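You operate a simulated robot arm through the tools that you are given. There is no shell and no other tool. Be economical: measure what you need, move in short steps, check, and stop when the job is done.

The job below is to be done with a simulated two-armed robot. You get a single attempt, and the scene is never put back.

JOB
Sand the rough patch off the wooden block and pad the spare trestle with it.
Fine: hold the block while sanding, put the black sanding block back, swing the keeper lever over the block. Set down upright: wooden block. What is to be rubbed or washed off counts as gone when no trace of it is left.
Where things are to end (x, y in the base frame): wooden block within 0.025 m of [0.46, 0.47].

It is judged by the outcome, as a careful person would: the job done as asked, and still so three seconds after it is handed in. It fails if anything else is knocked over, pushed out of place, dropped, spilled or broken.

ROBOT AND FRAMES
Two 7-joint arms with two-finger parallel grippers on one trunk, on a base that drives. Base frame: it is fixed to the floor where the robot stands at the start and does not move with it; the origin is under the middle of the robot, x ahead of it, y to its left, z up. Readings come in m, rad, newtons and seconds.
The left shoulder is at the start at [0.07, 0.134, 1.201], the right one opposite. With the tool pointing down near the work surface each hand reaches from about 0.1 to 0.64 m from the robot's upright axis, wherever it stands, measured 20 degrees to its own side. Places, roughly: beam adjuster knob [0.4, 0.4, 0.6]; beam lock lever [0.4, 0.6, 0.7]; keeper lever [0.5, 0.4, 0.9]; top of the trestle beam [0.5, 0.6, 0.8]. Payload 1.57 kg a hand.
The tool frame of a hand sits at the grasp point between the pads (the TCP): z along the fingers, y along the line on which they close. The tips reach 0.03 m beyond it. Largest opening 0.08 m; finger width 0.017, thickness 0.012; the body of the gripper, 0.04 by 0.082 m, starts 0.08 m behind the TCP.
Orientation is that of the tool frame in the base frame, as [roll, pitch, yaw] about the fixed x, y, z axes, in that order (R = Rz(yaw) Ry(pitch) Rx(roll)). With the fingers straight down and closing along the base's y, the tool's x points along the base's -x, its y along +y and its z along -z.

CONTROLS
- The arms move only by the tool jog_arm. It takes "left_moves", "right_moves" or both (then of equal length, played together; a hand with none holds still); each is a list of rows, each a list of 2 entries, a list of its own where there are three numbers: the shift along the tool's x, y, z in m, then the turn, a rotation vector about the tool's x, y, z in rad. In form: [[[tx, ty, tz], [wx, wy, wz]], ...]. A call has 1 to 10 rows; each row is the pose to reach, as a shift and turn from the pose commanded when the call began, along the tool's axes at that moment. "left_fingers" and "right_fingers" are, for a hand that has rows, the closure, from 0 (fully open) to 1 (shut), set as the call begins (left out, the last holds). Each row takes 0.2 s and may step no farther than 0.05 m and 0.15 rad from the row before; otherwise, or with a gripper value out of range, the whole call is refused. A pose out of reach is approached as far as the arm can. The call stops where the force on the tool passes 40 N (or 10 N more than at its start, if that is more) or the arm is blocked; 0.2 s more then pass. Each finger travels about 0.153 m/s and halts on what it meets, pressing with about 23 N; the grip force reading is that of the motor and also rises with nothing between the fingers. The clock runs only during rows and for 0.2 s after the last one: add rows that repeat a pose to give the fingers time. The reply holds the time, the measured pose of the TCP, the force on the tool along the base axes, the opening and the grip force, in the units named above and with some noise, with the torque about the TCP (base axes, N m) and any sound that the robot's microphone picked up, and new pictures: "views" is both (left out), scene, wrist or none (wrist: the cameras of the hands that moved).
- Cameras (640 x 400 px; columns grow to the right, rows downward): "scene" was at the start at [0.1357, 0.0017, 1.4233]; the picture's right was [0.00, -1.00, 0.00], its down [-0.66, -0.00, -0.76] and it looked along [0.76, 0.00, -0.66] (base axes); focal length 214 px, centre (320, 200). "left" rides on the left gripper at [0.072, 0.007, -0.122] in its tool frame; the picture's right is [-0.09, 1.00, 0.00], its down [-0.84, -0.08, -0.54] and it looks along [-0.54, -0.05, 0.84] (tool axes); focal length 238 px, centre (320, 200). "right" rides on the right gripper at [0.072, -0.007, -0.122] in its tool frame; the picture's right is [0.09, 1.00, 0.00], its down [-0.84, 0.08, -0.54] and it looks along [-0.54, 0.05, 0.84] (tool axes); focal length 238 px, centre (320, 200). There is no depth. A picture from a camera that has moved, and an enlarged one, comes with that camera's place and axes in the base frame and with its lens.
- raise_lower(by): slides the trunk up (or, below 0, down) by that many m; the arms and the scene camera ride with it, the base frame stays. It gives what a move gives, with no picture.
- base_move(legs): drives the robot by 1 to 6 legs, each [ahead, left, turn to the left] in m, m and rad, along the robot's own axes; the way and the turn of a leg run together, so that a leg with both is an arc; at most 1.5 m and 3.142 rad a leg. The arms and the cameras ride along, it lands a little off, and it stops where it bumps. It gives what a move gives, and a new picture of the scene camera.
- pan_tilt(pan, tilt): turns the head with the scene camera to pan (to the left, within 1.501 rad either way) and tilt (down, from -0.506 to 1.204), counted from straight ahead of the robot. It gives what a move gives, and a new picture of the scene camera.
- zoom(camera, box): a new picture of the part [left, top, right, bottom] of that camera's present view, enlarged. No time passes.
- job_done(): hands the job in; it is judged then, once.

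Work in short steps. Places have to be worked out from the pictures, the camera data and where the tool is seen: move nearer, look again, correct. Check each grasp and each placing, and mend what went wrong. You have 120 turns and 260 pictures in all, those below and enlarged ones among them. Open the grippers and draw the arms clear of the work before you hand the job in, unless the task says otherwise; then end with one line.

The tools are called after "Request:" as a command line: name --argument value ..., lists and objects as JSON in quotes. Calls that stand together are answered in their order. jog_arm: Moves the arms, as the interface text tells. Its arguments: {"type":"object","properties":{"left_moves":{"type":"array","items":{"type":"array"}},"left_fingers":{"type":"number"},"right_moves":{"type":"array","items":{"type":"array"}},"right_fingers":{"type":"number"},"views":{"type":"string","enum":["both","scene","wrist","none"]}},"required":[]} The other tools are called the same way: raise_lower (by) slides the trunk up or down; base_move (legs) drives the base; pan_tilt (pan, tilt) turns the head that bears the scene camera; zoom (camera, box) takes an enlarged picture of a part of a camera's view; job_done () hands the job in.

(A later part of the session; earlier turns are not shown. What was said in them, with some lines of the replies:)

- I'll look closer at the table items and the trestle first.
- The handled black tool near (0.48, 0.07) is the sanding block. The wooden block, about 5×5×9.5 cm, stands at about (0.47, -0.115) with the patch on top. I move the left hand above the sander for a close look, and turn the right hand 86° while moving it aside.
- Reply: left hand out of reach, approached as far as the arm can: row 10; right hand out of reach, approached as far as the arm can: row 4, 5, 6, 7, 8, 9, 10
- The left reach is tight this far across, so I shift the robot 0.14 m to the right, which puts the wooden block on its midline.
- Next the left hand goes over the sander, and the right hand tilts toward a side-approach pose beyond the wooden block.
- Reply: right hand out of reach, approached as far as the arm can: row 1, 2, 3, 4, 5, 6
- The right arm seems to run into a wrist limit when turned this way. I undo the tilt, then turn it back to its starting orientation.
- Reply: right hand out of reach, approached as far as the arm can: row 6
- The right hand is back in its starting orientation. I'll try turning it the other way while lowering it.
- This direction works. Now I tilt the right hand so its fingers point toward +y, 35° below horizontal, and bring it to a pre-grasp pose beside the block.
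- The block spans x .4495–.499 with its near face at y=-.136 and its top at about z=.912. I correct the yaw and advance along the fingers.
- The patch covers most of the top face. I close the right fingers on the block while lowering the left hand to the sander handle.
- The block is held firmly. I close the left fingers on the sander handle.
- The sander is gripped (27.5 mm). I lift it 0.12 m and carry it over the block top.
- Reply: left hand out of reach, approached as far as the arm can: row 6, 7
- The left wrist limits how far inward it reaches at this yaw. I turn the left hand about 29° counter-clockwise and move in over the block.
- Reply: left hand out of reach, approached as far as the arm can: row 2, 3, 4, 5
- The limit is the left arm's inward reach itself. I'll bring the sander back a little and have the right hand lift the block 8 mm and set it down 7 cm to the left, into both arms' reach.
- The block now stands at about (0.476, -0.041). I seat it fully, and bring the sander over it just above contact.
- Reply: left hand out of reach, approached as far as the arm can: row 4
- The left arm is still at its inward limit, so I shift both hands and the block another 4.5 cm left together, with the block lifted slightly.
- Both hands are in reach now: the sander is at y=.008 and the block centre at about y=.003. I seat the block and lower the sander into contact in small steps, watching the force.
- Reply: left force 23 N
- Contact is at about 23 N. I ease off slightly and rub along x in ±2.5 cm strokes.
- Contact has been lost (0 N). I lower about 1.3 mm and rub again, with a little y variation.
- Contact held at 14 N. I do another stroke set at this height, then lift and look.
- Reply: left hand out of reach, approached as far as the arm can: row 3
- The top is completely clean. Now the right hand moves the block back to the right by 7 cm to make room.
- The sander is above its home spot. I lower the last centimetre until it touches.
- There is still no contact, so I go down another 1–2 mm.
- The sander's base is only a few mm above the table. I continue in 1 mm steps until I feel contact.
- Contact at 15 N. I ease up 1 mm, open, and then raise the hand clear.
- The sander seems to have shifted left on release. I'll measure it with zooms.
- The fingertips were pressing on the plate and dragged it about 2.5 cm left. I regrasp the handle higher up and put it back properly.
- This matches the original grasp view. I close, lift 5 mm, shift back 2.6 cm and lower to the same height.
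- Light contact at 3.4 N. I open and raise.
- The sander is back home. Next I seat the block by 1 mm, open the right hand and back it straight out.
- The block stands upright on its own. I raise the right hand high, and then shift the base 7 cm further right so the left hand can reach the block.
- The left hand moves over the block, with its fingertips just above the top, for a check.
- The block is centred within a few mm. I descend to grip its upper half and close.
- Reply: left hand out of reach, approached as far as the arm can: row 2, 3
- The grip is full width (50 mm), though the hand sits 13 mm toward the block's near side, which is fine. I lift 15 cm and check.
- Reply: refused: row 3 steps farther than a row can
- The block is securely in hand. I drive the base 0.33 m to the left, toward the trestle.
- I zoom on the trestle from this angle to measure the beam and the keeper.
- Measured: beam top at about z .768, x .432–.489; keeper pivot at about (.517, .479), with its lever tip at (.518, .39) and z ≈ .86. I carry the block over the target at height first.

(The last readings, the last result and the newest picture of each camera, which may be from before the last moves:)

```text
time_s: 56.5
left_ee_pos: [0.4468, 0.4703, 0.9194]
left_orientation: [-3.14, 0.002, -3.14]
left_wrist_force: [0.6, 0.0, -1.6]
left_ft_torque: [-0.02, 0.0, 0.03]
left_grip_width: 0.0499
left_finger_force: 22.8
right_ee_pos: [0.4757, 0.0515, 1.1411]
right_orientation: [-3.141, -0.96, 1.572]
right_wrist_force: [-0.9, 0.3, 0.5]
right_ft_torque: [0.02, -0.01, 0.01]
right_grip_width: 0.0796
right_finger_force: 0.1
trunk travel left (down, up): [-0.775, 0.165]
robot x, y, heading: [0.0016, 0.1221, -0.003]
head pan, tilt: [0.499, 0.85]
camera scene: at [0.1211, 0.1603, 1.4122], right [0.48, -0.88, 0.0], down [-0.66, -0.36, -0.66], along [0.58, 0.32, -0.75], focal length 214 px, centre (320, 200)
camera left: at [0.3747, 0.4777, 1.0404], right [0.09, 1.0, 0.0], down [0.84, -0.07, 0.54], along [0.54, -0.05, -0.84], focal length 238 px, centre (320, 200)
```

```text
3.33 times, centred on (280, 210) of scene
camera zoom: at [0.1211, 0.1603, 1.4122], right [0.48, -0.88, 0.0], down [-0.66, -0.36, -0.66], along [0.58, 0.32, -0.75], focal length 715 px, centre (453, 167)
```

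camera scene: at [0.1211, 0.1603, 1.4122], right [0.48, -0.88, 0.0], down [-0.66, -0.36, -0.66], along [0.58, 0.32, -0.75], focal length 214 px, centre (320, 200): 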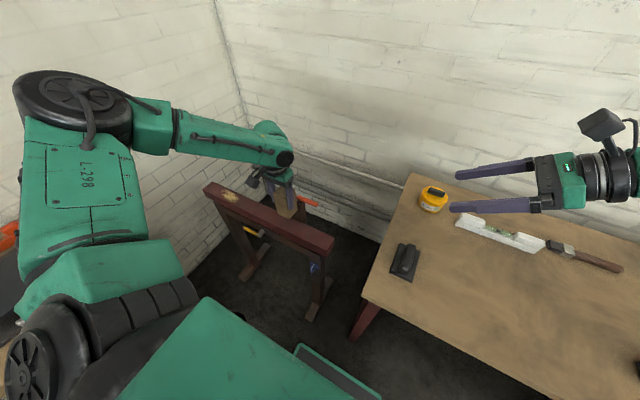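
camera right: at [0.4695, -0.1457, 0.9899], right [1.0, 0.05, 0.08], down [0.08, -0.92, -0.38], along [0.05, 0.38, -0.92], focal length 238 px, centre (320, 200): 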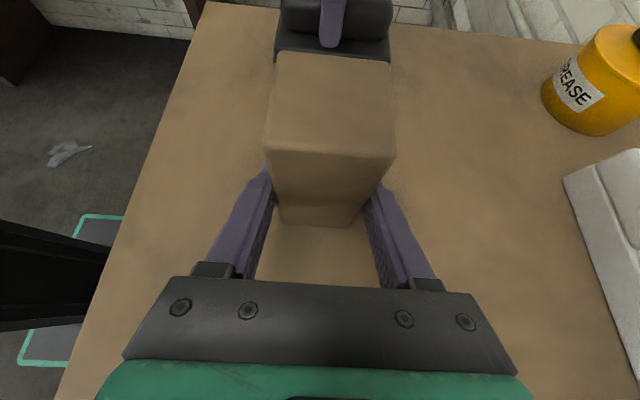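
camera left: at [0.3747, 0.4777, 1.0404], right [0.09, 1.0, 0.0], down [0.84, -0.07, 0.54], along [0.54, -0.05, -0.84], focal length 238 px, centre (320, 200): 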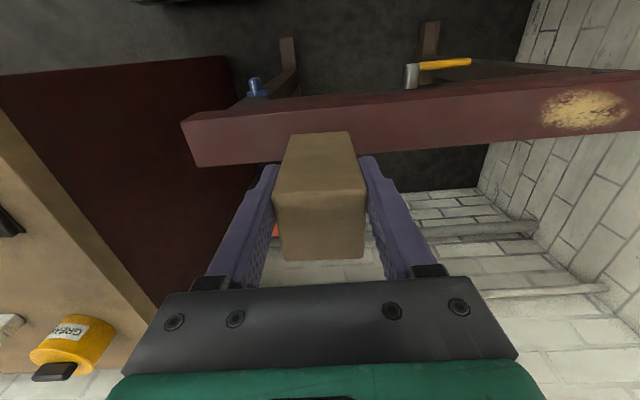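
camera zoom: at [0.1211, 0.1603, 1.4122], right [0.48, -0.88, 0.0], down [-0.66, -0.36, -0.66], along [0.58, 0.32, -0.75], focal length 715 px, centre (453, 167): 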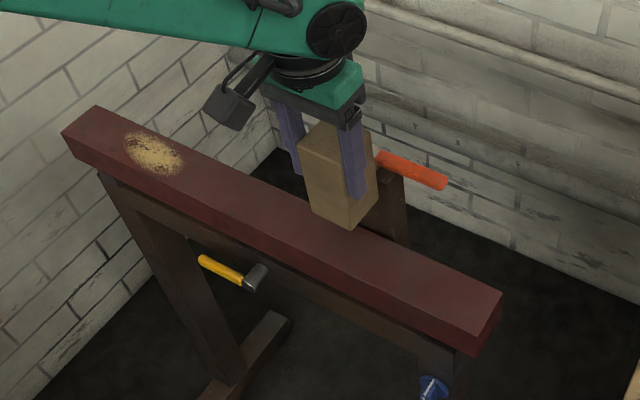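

The block is over the beam, with its bottom about 7 cm above the top face. I lower to about 1 cm above, then feel for contact.

Request:
jog_arm --left_moves '[[[0, 0, 0.03], [0, 0, 0]], [[0, 0, 0.055], [0, 0, 0]], [[0, 0, 0.06], [0, 0, 0]]]' --views "both"

Request:
zoom --camera "scene" --box '[240, 160, 340, 240]'

```text
time_s: 57.3
left_ee_pos: [0.4468, 0.4692, 0.8586]
left_orientation: [-3.139, 0.002, -3.141]
left_wrist_force: [-0.2, 0.1, -0.8]
left_ft_torque: [0.01, 0.02, 0.01]
left_grip_width: 0.0501
left_finger_force: 23.4
right_ee_pos: [0.4743, 0.0514, 1.1433]
right_orientation: [3.139, -0.958, 1.572]
right_wrist_force: [-0.4, -0.5, -0.3]
right_ft_torque: [-0.02, 0.01, 0.03]
right_grip_width: 0.0801
right_finger_force: 0.1
trunk travel left (down, up): [-0.775, 0.165]
robot x, y, heading: [-0.0001, 0.1201, 0.002]
head pan, tilt: [0.499, 0.85]
camera scene: at [0.1196, 0.1602, 1.4123], right [0.48, -0.88, 0.0], down [-0.66, -0.36, -0.66], along [0.58, 0.32, -0.75], focal length 214 px, centre (320, 200)
camera left: at [0.3738, 0.4778, 0.9802], right [0.09, 1.0, 0.0], down [0.84, -0.07, 0.54], along [0.54, -0.05, -0.84], focal length 238 px, centre (320, 200)
```

scene: 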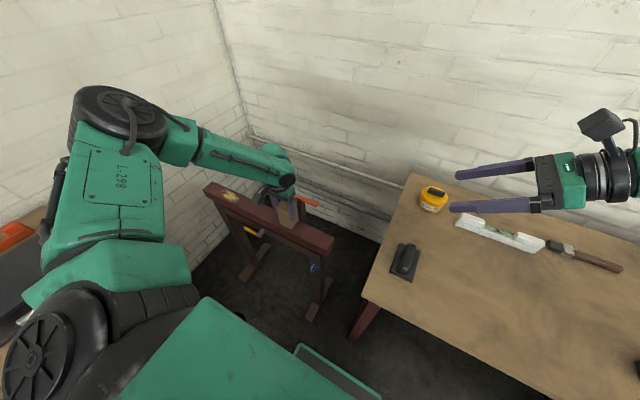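
left: 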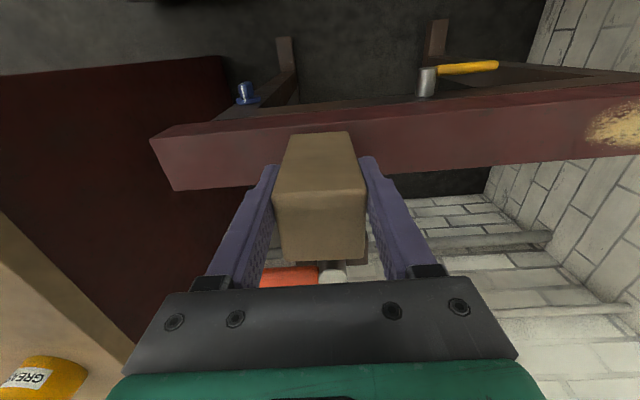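

```text
5.00 times, centred on (290, 200) of scene
camera zoom: at [0.1196, 0.1602, 1.4123], right [0.48, -0.88, 0.0], down [-0.66, -0.36, -0.66], along [0.58, 0.32, -0.75], focal length 1072 px, centre (470, 200)
```

zoom: 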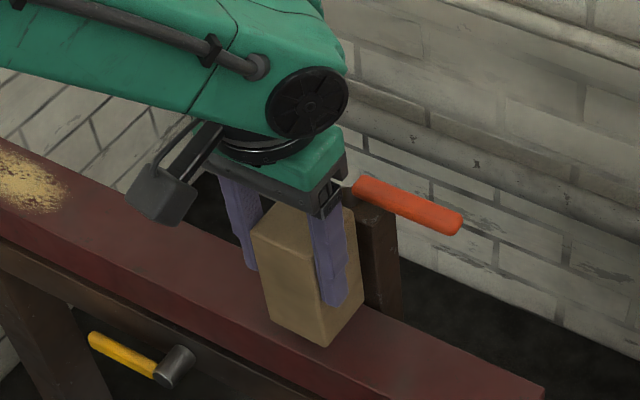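

The block is measured at centre about (.460, .472), which is right on target. I lower the last centimetre in small steps.

Request:
jog_arm --left_moves '[[[0, 0, 0.005], [0, 0, 0]], [[0, 0, 0.007], [0, 0, 0]], [[0, 0, 0.0085], [0, 0, 0]], [[0, 0, 0.0095], [0, 0, 0]]]' --views "none"

```text
time_s: 58.3
left_ee_pos: [0.4468, 0.4706, 0.8493]
left_orientation: [-3.139, 0.001, -3.139]
left_wrist_force: [-0.6, -0.3, -1.6]
left_ft_torque: [0.01, 0.01, 0.01]
left_grip_width: 0.0502
left_finger_force: 22.7
right_ee_pos: [0.4744, 0.0513, 1.142]
right_orientation: [3.14, -0.96, 1.571]
right_wrist_force: [-0.2, -0.1, 0.7]
right_ft_torque: [-0.02, 0.01, 0.02]
right_grip_width: 0.0798
right_finger_force: 0.2
trunk travel left (down, up): [-0.775, 0.165]
robot x, y, heading: [-0.0008, 0.122, 0.001]
head pan, tilt: [0.499, 0.85]
```

Request:
jog_arm --left_moves '[[[0, 0, 0.001], [0, 0, 0]], [[0, 0, 0.002], [0, 0, 0]], [[0, 0, 0.003], [0, 0, 0]], [[0, 0, 0.004], [0, 0, 0]]]' --views "wrist"

```text
time_s: 59.3
left_ee_pos: [0.446, 0.4703, 0.8456]
left_orientation: [-3.139, 0.001, -3.141]
left_wrist_force: [-0.2, 0.5, -1.7]
left_ft_torque: [0.02, -0.01, 0.05]
left_grip_width: 0.0501
left_finger_force: 23.0
right_ee_pos: [0.4743, 0.0517, 1.1416]
right_orientation: [3.138, -0.961, 1.57]
right_wrist_force: [-0.2, 0.9, -0.5]
right_ft_torque: [0.0, -0.03, 0.01]
right_grip_width: 0.0799
right_finger_force: 0.0
trunk travel left (down, up): [-0.775, 0.165]
robot x, y, heading: [0.0015, 0.1225, 0.0]
head pan, tilt: [0.499, 0.85]
camera left: at [0.3745, 0.4776, 0.9673], right [0.09, 1.0, 0.0], down [0.84, -0.07, 0.54], along [0.54, -0.05, -0.84], focal length 238 px, centre (320, 200)
```

left: 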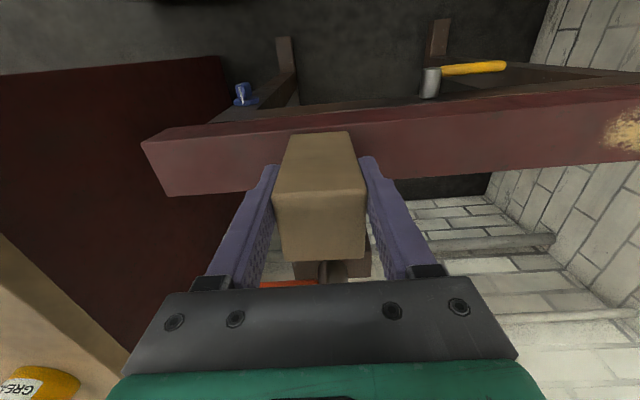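

No contact yet. I continue in 1 mm steps; the call stops by itself on force.

Request:
jog_arm --left_moves '[[[0, 0, 0.001], [0, 0, 0]], [[0, 0, 0.002], [0, 0, 0]], [[0, 0, 0.003], [0, 0, 0]], [[0, 0, 0.004], [0, 0, 0]]]' --views "none"

Request:
zoom --camera "scene" --box '[250, 180, 340, 250]'

```text
time_s: 60.3
left_ee_pos: [0.447, 0.4683, 0.8417]
left_orientation: [-3.139, 0.0, -3.141]
left_wrist_force: [0.3, -0.1, -1.0]
left_ft_torque: [0.0, 0.05, -0.01]
left_grip_width: 0.0503
left_finger_force: 23.2
right_ee_pos: [0.4735, 0.0512, 1.1433]
right_orientation: [3.139, -0.959, 1.571]
right_wrist_force: [-0.6, -0.2, 0.4]
right_ft_torque: [0.0, -0.02, 0.0]
right_grip_width: 0.0802
right_finger_force: 0.0
trunk travel left (down, up): [-0.775, 0.165]
robot x, y, heading: [0.0032, 0.1221, 0.004]
head pan, tilt: [0.499, 0.85]
```

```text
5.71 times, centred on (295, 215) of scene
camera zoom: at [0.1202, 0.1603, 1.4123], right [0.48, -0.88, 0.0], down [-0.66, -0.36, -0.66], along [0.58, 0.32, -0.75], focal length 1226 px, centre (463, 114)
```

zoom: 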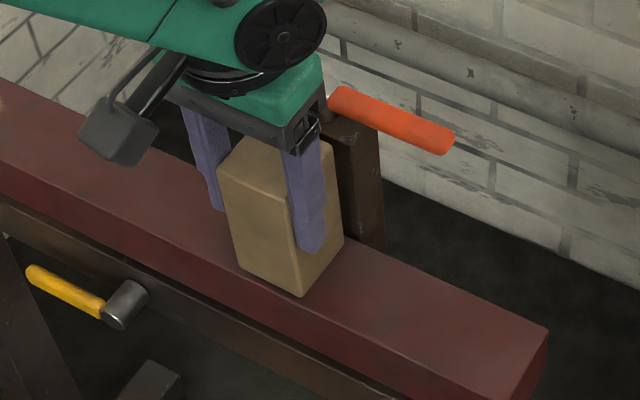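

Request:
jog_arm --left_moves '[[[0, 0, 0.001], [0, 0, 0]], [[0, 0, 0.002], [0, 0, 0]], [[0, 0, 0.003], [0, 0, 0]], [[0, 0, 0.004], [0, 0, 0]]]' --views "none"

```text
time_s: 61.3
left_ee_pos: [0.4469, 0.4697, 0.8374]
left_orientation: [-3.14, 0.003, -3.14]
left_wrist_force: [-0.4, 0.6, -2.2]
left_ft_torque: [0.02, 0.01, -0.01]
left_grip_width: 0.0499
left_finger_force: 23.2
right_ee_pos: [0.4752, 0.0507, 1.1425]
right_orientation: [3.141, -0.961, 1.573]
right_wrist_force: [-0.5, -0.2, 0.7]
right_ft_torque: [0.0, 0.0, -0.01]
right_grip_width: 0.08
right_finger_force: 0.1
trunk travel left (down, up): [-0.775, 0.165]
robot x, y, heading: [-0.0007, 0.1203, 0.001]
head pan, tilt: [0.499, 0.85]
```

Request:
jog_arm --left_moves '[[[0, 0, 0.001], [0, 0, 0]], [[0, 0, 0.002], [0, 0, 0]], [[0, 0, 0.003], [0, 0, 0]], [[0, 0, 0.004], [0, 0, 0]], [[0, 0, 0.005], [0, 0, 0]]]' --views "wrist"

Request:
zoom --camera "scene" --box '[250, 180, 340, 250]'

```text
time_s: 62.5
left_ee_pos: [0.4471, 0.4694, 0.8346]
left_orientation: [-3.14, 0.008, -3.14]
left_wrist_force: [0.1, 4.2, 14.0]
left_ft_torque: [0.34, 0.15, -0.04]
left_grip_width: 0.0499
left_finger_force: 23.3
right_ee_pos: [0.4729, 0.051, 1.1444]
right_orientation: [3.136, -0.96, 1.574]
right_wrist_force: [0.3, -0.4, 0.7]
right_ft_torque: [0.02, 0.02, -0.01]
right_grip_width: 0.08
right_finger_force: 0.1
trunk travel left (down, up): [-0.775, 0.165]
robot x, y, heading: [-0.0013, 0.1199, -0.0]
head pan, tilt: [0.499, 0.85]
camera left: at [0.3734, 0.4771, 0.9562], right [0.09, 1.0, 0.0], down [0.83, -0.08, 0.55], along [0.55, -0.05, -0.84], focal length 238 px, centre (320, 200)
```

left: 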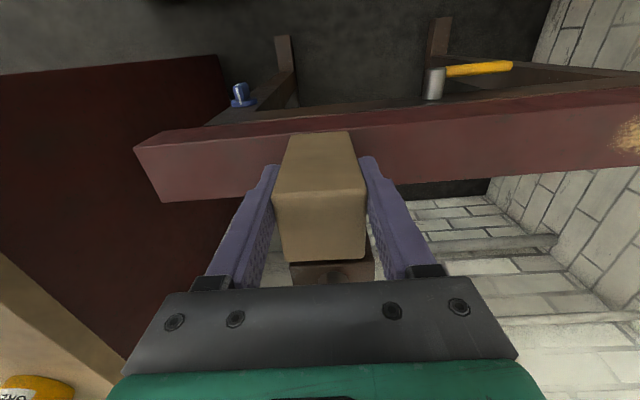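

```text
5.71 times, centred on (295, 215) of scene
camera zoom: at [0.1177, 0.1594, 1.4128], right [0.48, -0.88, 0.0], down [-0.66, -0.36, -0.66], along [0.58, 0.32, -0.75], focal length 1226 px, centre (463, 114)
```

zoom: 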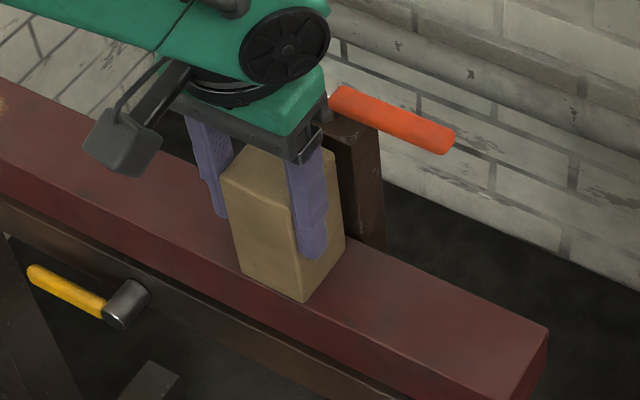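

Contact on the beam at 14 N. I ease slightly, open, and rise straight up.

Request:
jog_arm --left_moves '[[[0, 0, -0.0015], [0, 0, 0]], [[0, 0, -0.0018], [0, 0, 0]]]' --views "none"

Request:
jog_arm --left_moves '[[[0, 0, 0], [0, 0, 0]], [[0, 0, 0], [0, 0, 0]], [[0, 0, 0], [0, 0, 0]], [[0, 0, -0.03], [0, 0, 0]], [[0, 0, -0.07], [0, 0, 0]], [[0, 0, -0.11], [0, 0, 0]], [[0, 0, -0.15], [0, 0, 0]], [[0, 0, -0.18], [0, 0, 0]]]' --left_fingers 0 --views "wrist"

Request:
zoom --camera "scene" --box '[250, 170, 340, 240]'

```text
time_s: 63.1
left_ee_pos: [0.4474, 0.4694, 0.8352]
left_orientation: [-3.14, 0.004, -3.139]
left_wrist_force: [2.6, 1.9, 5.3]
left_ft_torque: [0.21, -0.43, 0.03]
left_grip_width: 0.0502
left_finger_force: 23.0
right_ee_pos: [0.4745, 0.0508, 1.1433]
right_orientation: [3.14, -0.96, 1.572]
right_wrist_force: [-0.9, 0.8, 0.7]
right_ft_torque: [0.0, 0.0, 0.0]
right_grip_width: 0.0802
right_finger_force: 0.2
trunk travel left (down, up): [-0.775, 0.165]
robot x, y, heading: [0.0001, 0.1211, -0.001]
head pan, tilt: [0.499, 0.85]
```

```text
time_s: 64.9
left_ee_pos: [0.4459, 0.4693, 1.0158]
left_orientation: [-3.14, 0.002, -3.139]
left_wrist_force: [-0.3, -0.3, 0.8]
left_ft_torque: [-0.01, 0.01, -0.02]
left_grip_width: 0.0802
left_finger_force: 0.2
right_ee_pos: [0.4732, 0.0517, 1.1434]
right_orientation: [3.141, -0.96, 1.573]
right_wrist_force: [-0.3, -0.5, -0.3]
right_ft_torque: [-0.01, 0.03, -0.03]
right_grip_width: 0.08
right_finger_force: 0.1
trunk travel left (down, up): [-0.775, 0.165]
robot x, y, heading: [0.0007, 0.122, -0.003]
head pan, tilt: [0.499, 0.85]
camera left: at [0.3733, 0.4779, 1.1366], right [0.09, 1.0, 0.0], down [0.84, -0.07, 0.54], along [0.54, -0.05, -0.84], focal length 238 px, centre (320, 200)
```

left: 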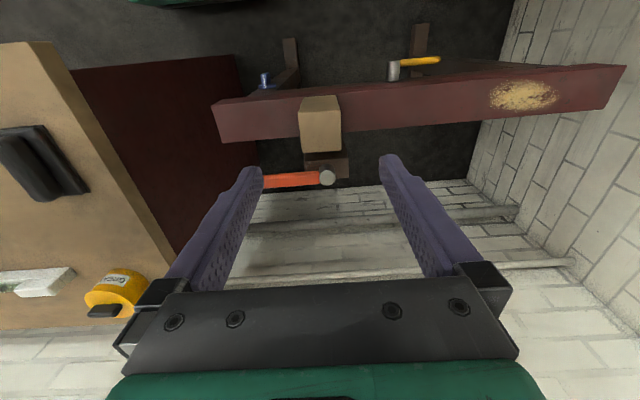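

```text
5.71 times, centred on (295, 205) of scene
camera zoom: at [0.1193, 0.1598, 1.4123], right [0.48, -0.88, 0.0], down [-0.66, -0.36, -0.66], along [0.58, 0.32, -0.75], focal length 1226 px, centre (463, 171)
```

zoom: 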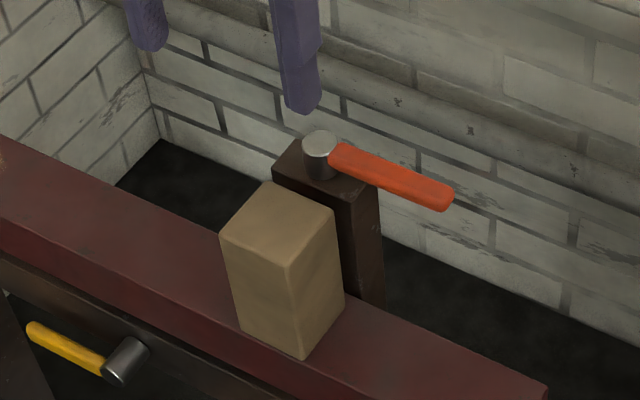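

The block stands upright on the beam. The keeper hub is at about (.515, .475), with its lever pointing to −y and its underside roughly 1 cm above the block top. I close the left fingers as a poker and bring them behind the lever (+x side).

Request:
jog_arm --left_moves '[[[-0.03, -0.015, 0], [0, 0, 0]], [[-0.06, -0.035, 0], [0, 0, 0]], [[-0.09, -0.055, 0], [0, 0, 0]], [[-0.114, -0.064, 0], [0, 0, 0]], [[-0.114, -0.064, 0.04], [0, 0, 0]], [[-0.114, -0.064, 0.07], [0, 0, 0]]]' --left_fingers 1 --views "wrist"

Request:
zoom --camera "scene" --box '[250, 170, 340, 240]'

```text
time_s: 66.3
left_ee_pos: [0.5516, 0.4056, 0.9472]
left_orientation: [-3.138, 0.004, -3.139]
left_wrist_force: [-0.3, 0.3, 0.5]
left_ft_torque: [-0.01, -0.03, 0.0]
left_grip_width: 0.0
left_finger_force: 21.1
left hand out of reach, approached as far as the arm can: row 6
right_ee_pos: [0.4745, 0.0509, 1.1411]
right_orientation: [3.139, -0.96, 1.574]
right_wrist_force: [0.5, 1.2, 0.1]
right_ft_torque: [0.01, -0.05, 0.0]
right_grip_width: 0.0799
right_finger_force: 0.1
trunk travel left (down, up): [-0.775, 0.165]
robot x, y, heading: [-0.0007, 0.1207, 0.002]
head pan, tilt: [0.499, 0.85]
camera left: at [0.4797, 0.4138, 1.0682], right [0.09, 1.0, 0.0], down [0.83, -0.07, 0.55], along [0.54, -0.05, -0.84], focal length 238 px, centre (320, 200)
```

left: 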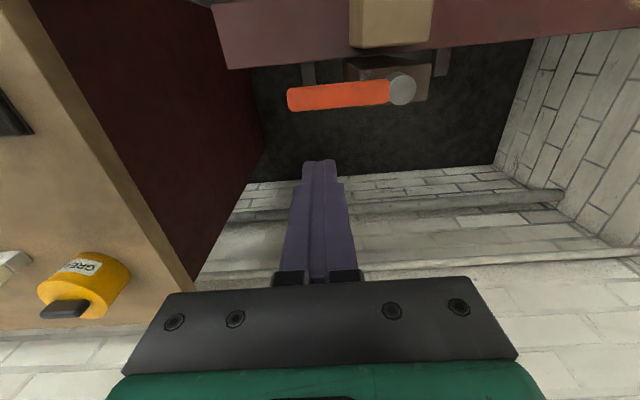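

```text
5.71 times, centred on (295, 205) of scene
camera zoom: at [0.1197, 0.1602, 1.4123], right [0.48, -0.88, 0.0], down [-0.66, -0.36, -0.66], along [0.58, 0.32, -0.75], focal length 1226 px, centre (463, 171)
```

zoom: 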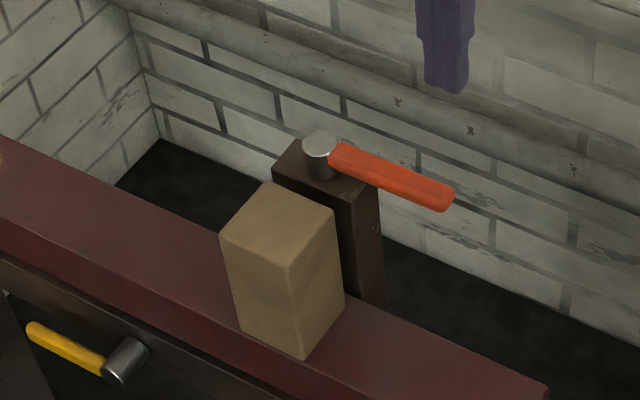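

The reach is marginal, so I drive the base 5 cm ahead, which leaves clearance to the trestle feet.

Request:
base_move --legs '[[0.05, 0, 0]]'

```text
time_s: 67.2
left_ee_pos: [0.5985, 0.4064, 0.9505]
left_orientation: [-3.14, 0.007, -3.139]
left_wrist_force: [0.2, 0.3, -0.2]
left_ft_torque: [0.01, -0.03, 0.03]
left_grip_width: 0.0
left_finger_force: 21.3
right_ee_pos: [0.5185, 0.0503, 1.1452]
right_orientation: [3.132, -0.96, 1.58]
right_wrist_force: [-0.6, -0.7, 1.1]
right_ft_torque: [-0.01, 0.01, -0.05]
right_grip_width: 0.0801
right_finger_force: 0.0
trunk travel left (down, up): [-0.775, 0.165]
robot x, y, heading: [0.0486, 0.1194, -0.0]
head pan, tilt: [0.499, 0.85]
camera scene: at [0.1634, 0.16, 1.413], right [0.48, -0.88, 0.0], down [-0.66, -0.36, -0.66], along [0.58, 0.32, -0.75], focal length 214 px, centre (320, 200)
```

scene: 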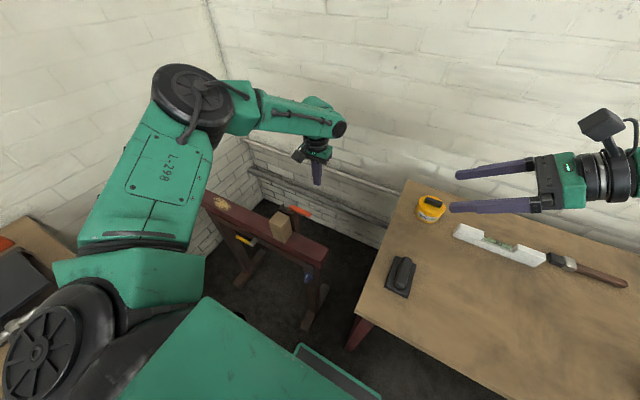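

Now I lower the closed fingertips to z≈.858, at (.555, .405), just behind the lever.

Request:
jog_arm --left_moves '[[[0.025, -0.001, 0.01], [0, 0, 0]], [[0.042, -0.001, 0.035], [0, 0, 0]], [[0.0435, -0.001, 0.0625], [0, 0, 0]]]' --views "wrist"

Request:
zoom --camera "scene" --box '[250, 170, 350, 250]'

```text
time_s: 68.0
left_ee_pos: [0.5604, 0.4038, 0.8826]
left_orientation: [-3.139, 0.002, -3.14]
left_wrist_force: [0.5, -0.2, -0.7]
left_ft_torque: [-0.01, 0.03, -0.03]
left_grip_width: 0.0
left_finger_force: 21.4
right_ee_pos: [0.5268, 0.0516, 1.142]
right_orientation: [-3.14, -0.961, 1.567]
right_wrist_force: [0.5, 0.2, -0.4]
right_ft_torque: [0.01, -0.02, 0.03]
right_grip_width: 0.0802
right_finger_force: 0.1
trunk travel left (down, up): [-0.775, 0.165]
robot x, y, heading: [0.0503, 0.1216, 0.002]
head pan, tilt: [0.499, 0.85]
camera left: at [0.4882, 0.4111, 1.0045], right [0.09, 1.0, 0.0], down [0.84, -0.07, 0.54], along [0.54, -0.05, -0.84], focal length 238 px, centre (320, 200)
```

left: 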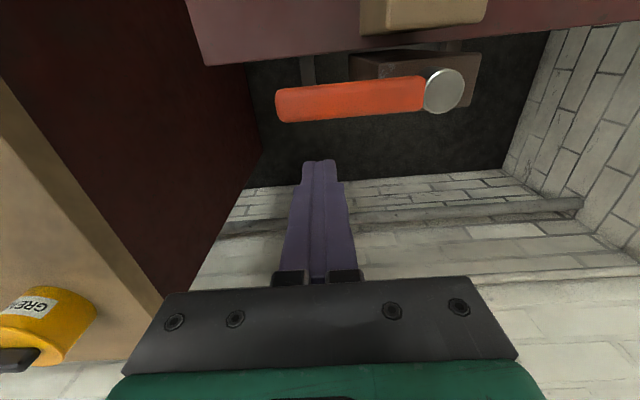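

```text
5.00 times, centred on (300, 210) of scene
camera zoom: at [0.173, 0.1596, 1.412], right [0.48, -0.88, 0.0], down [-0.66, -0.36, -0.66], along [0.58, 0.32, -0.75], focal length 1072 px, centre (420, 150)
```

zoom: 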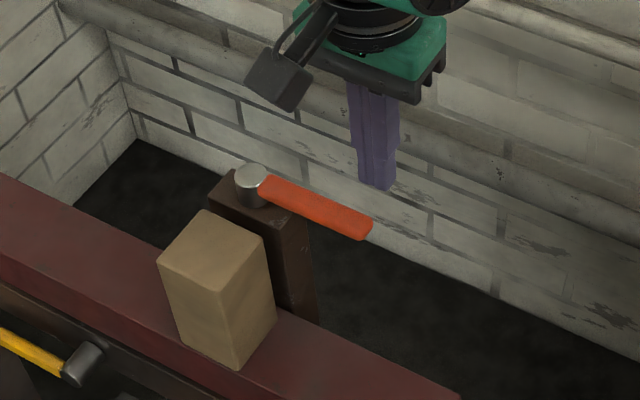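

The tip is at z≈.853. I raise it 4 mm and push the lever along the first half of its arc about the hub (.514, .473).

Request:
jog_arm --left_moves '[[[0.013, 0.003, -0.004], [0, 0, 0]], [[0.0264, 0.004, -0.004], [0, 0, 0]], [[0.0439, 0.001, -0.004], [0, 0, 0]], [[0.0616, 0.003, -0.004], [0, 0, 0]], [[0.0783, 0.009, -0.004], [0, 0, 0]]]' --views "wrist"

Request:
zoom --camera "scene" --box '[250, 170, 350, 250]'

```text
time_s: 69.2
left_ee_pos: [0.479, 0.4139, 0.8876]
left_orientation: [-3.138, 0.002, -3.14]
left_wrist_force: [-0.1, 0.0, 0.1]
left_ft_torque: [0.03, 0.01, -0.02]
left_grip_width: 0.0002
left_finger_force: 21.3
right_ee_pos: [0.5244, 0.0525, 1.1431]
right_orientation: [3.138, -0.96, 1.572]
right_wrist_force: [-0.4, 0.5, 0.4]
right_ft_torque: [0.02, 0.02, -0.04]
right_grip_width: 0.0803
right_finger_force: 0.0
trunk travel left (down, up): [-0.775, 0.165]
robot x, y, heading: [0.0485, 0.1198, 0.001]
head pan, tilt: [0.499, 0.85]
camera left: at [0.4073, 0.4218, 1.0091], right [0.09, 1.0, 0.0], down [0.84, -0.07, 0.54], along [0.54, -0.05, -0.84], focal length 238 px, centre (320, 200)
```

left: 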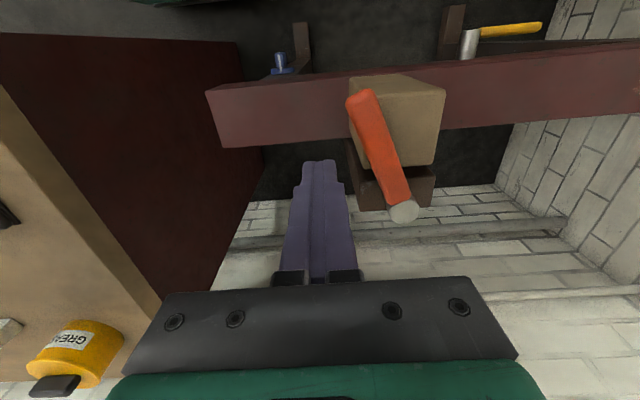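

```text
5.00 times, centred on (300, 210) of scene
camera zoom: at [0.1693, 0.1606, 1.4123], right [0.48, -0.88, 0.0], down [-0.66, -0.36, -0.66], along [0.58, 0.32, -0.75], focal length 1072 px, centre (420, 150)
```

zoom: 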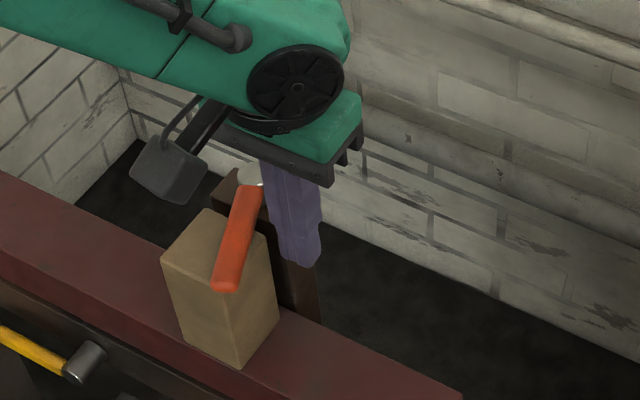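

The lever swings freely and already lies across the block's corner. I finish the arc.

Request:
jog_arm --left_moves '[[[0.0113, 0.009, 0], [0, 0, 0]], [[0.0226, 0.023, 0], [0, 0, 0]], [[0.03, 0.036, 0], [0, 0, 0]], [[0.03, 0.041, 0], [0, 0, 0]]]' --views "wrist"

Request:
zoom --camera "scene" --box '[250, 170, 350, 250]'

```text
time_s: 70.2
left_ee_pos: [0.449, 0.4552, 0.8875]
left_orientation: [-3.138, 0.0, -3.141]
left_wrist_force: [-0.9, -2.0, -1.8]
left_ft_torque: [-0.04, 0.06, -0.01]
left_grip_width: 0.0001
left_finger_force: 21.0
right_ee_pos: [0.524, 0.0496, 1.1423]
right_orientation: [3.14, -0.962, 1.573]
right_wrist_force: [-0.9, -0.1, -0.5]
right_ft_torque: [-0.02, 0.0, -0.02]
right_grip_width: 0.08
right_finger_force: 0.2
trunk travel left (down, up): [-0.775, 0.165]
robot x, y, heading: [0.05, 0.119, 0.001]
head pan, tilt: [0.499, 0.85]
camera left: at [0.3776, 0.4613, 1.0094], right [0.09, 1.0, 0.0], down [0.84, -0.07, 0.54], along [0.54, -0.05, -0.84], focal length 238 px, centre (320, 200)
```

left: 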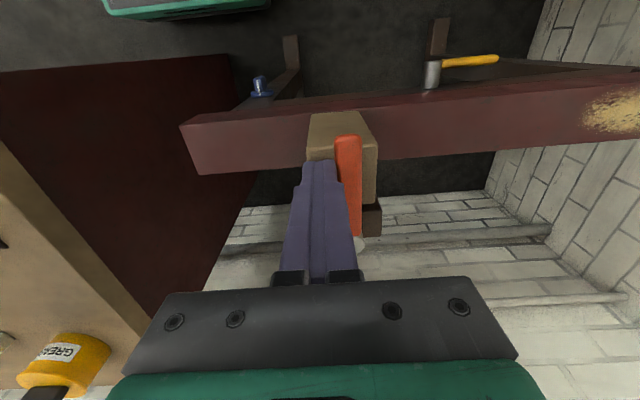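

```text
5.00 times, centred on (300, 210) of scene
camera zoom: at [0.17, 0.1591, 1.4122], right [0.48, -0.88, 0.0], down [-0.66, -0.36, -0.66], along [0.58, 0.32, -0.75], focal length 1072 px, centre (420, 150)
```

zoom: 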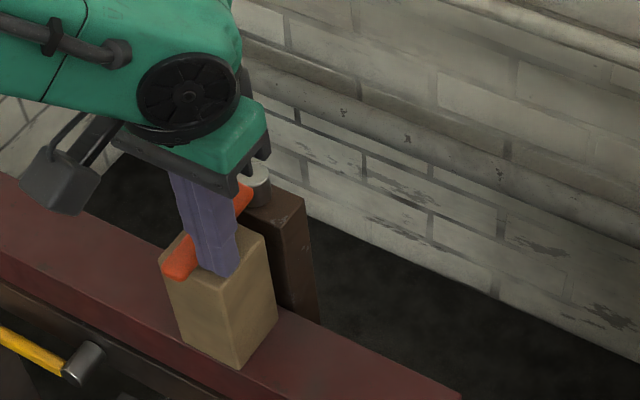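

The lever lies across the block and shows slight resistance now. I back the finger off sideways, raise it clear, and check.

Request:
jog_arm --left_moves '[[[0, -0.02, 0], [0, 0, 0]], [[0, -0.02, -0.04], [0, 0, 0]], [[0, -0.02, -0.08], [0, 0, 0]], [[0.0, -0.03, -0.12], [0, 0, 0]], [[0.0, -0.06, -0.15], [0, 0, 0]], [[0.0, -0.09, -0.17], [0, 0, 0]]]' --views "wrist"

Request:
zoom --camera "scene" --box '[250, 170, 350, 250]'

Request:
zoom --camera "left" --box '[300, 40, 520, 190]'

```text
time_s: 71.6
left_ee_pos: [0.4499, 0.3618, 1.0586]
left_orientation: [3.141, 0.001, -3.14]
left_wrist_force: [-0.1, 0.3, -0.2]
left_ft_torque: [0.01, -0.04, 0.02]
left_grip_width: 0.0
left_finger_force: 21.7
right_ee_pos: [0.5242, 0.0511, 1.1424]
right_orientation: [3.14, -0.962, 1.572]
right_wrist_force: [0.0, 0.1, -0.1]
right_ft_torque: [0.03, -0.02, 0.0]
right_grip_width: 0.0804
right_finger_force: 0.0
trunk travel left (down, up): [-0.775, 0.165]
robot x, y, heading: [0.0509, 0.1251, -0.004]
head pan, tilt: [0.499, 0.85]
camera left: at [0.3776, 0.3694, 1.1795], right [0.09, 1.0, 0.0], down [0.84, -0.08, 0.54], along [0.54, -0.05, -0.84], focal length 238 px, centre (320, 200)
```

left: 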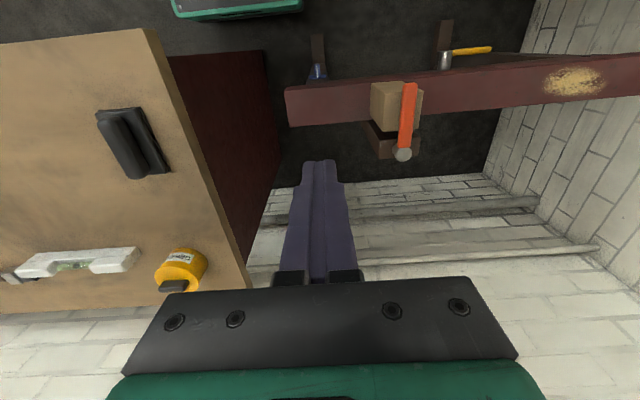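

```text
5.00 times, centred on (300, 210) of scene
camera zoom: at [0.1698, 0.1583, 1.4123], right [0.48, -0.88, 0.0], down [-0.66, -0.36, -0.66], along [0.58, 0.32, -0.75], focal length 1072 px, centre (420, 150)
```

zoom: 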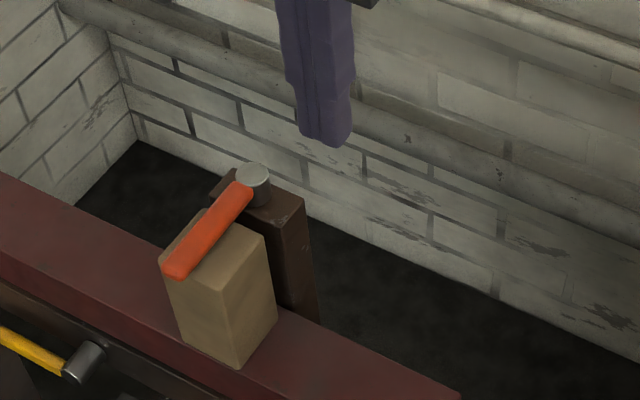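

```text
2.67 times, centred on (410, 115) of left
camera zoom: at [0.3776, 0.3694, 1.1795], right [0.09, 1.0, 0.0], down [0.84, -0.08, 0.54], along [0.54, -0.05, -0.84], focal length 636 px, centre (80, 427)
```

zoom: 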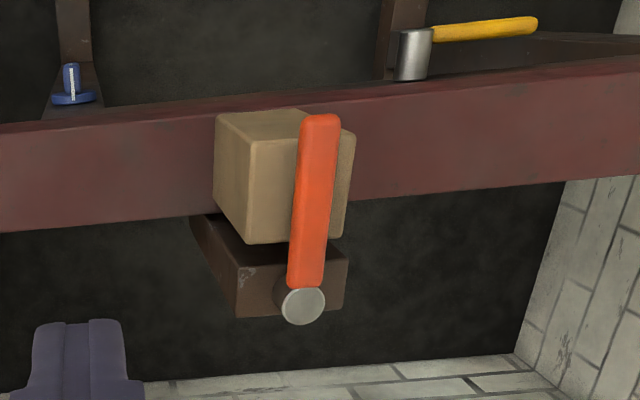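

The lever points straight across the block (tip about (.425, .473)), and the block centre measures about (.462, .475). I open the left gripper, raise the hand, and take a final look at the table.

Request:
jog_arm --left_moves '[[[0.02, -0.02, -0.03], [0, 0, 0]], [[0.04, -0.03, -0.06], [0, 0, 0]], [[0.05, -0.03, -0.1], [0, 0, 0]], [[0.05, -0.03, -0.12], [0, 0, 0]]]' --left_fingers 0 --views "none"

Request:
pan_tilt --pan 0 --tilt 0.8

```text
time_s: 72.6
left_ee_pos: [0.3998, 0.3336, 1.1776]
left_orientation: [-3.14, 0.001, -3.14]
left_wrist_force: [0.4, -0.3, 0.1]
left_ft_torque: [0.02, -0.01, 0.01]
left_grip_width: 0.0799
left_finger_force: 0.2
right_ee_pos: [0.5245, 0.0506, 1.142]
right_orientation: [3.139, -0.96, 1.574]
right_wrist_force: [0.3, 0.0, -0.5]
right_ft_torque: [-0.02, 0.0, 0.01]
right_grip_width: 0.08
right_finger_force: 0.0
trunk travel left (down, up): [-0.775, 0.165]
robot x, y, heading: [0.0499, 0.1219, -0.002]
head pan, tilt: [0.499, 0.85]
```

```text
time_s: 73.5
left_ee_pos: [0.3993, 0.3352, 1.1781]
left_orientation: [-3.138, 0.003, -3.141]
left_wrist_force: [0.2, 0.4, 0.4]
left_ft_torque: [0.0, 0.0, -0.02]
left_grip_width: 0.0799
left_finger_force: 0.1
right_ee_pos: [0.5242, 0.0511, 1.1425]
right_orientation: [3.14, -0.96, 1.573]
right_wrist_force: [-0.2, 0.6, 0.4]
right_ft_torque: [-0.03, -0.02, -0.01]
right_grip_width: 0.08
right_finger_force: 0.1
trunk travel left (down, up): [-0.775, 0.165]
robot x, y, heading: [0.0492, 0.1201, -0.005]
head pan, tilt: [0.0, 0.799]
camera scene: at [0.1817, 0.1229, 1.4163], right [0.0, -1.0, 0.0], down [-0.72, 0.0, -0.7], along [0.7, 0.0, -0.72], focal length 214 px, centre (320, 200)
```

scene: 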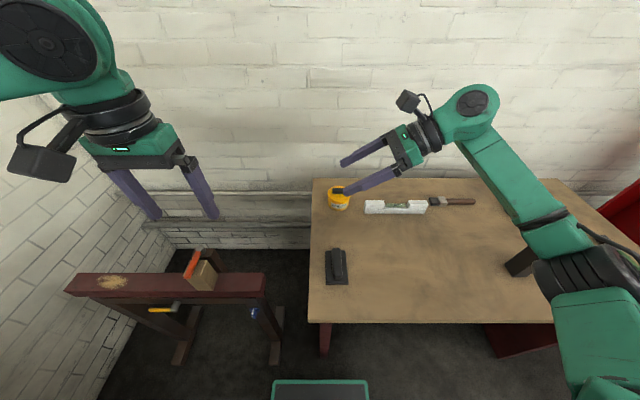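

Everything is in place: the block is upright on the beam under the keeper, the sander is back at its spot, and the other objects look undisturbed. I hand the job in.

Request:
job_done

```text
The job is handed in.
```

The rough patch is fully sanded off. The wooden block stands upright on the trestle beam at about (0.46, 0.475), with the keeper lever swung over it. The black sanding block slipped about 2.5 cm on its first release, so I regrasped it and set it back in its original place.
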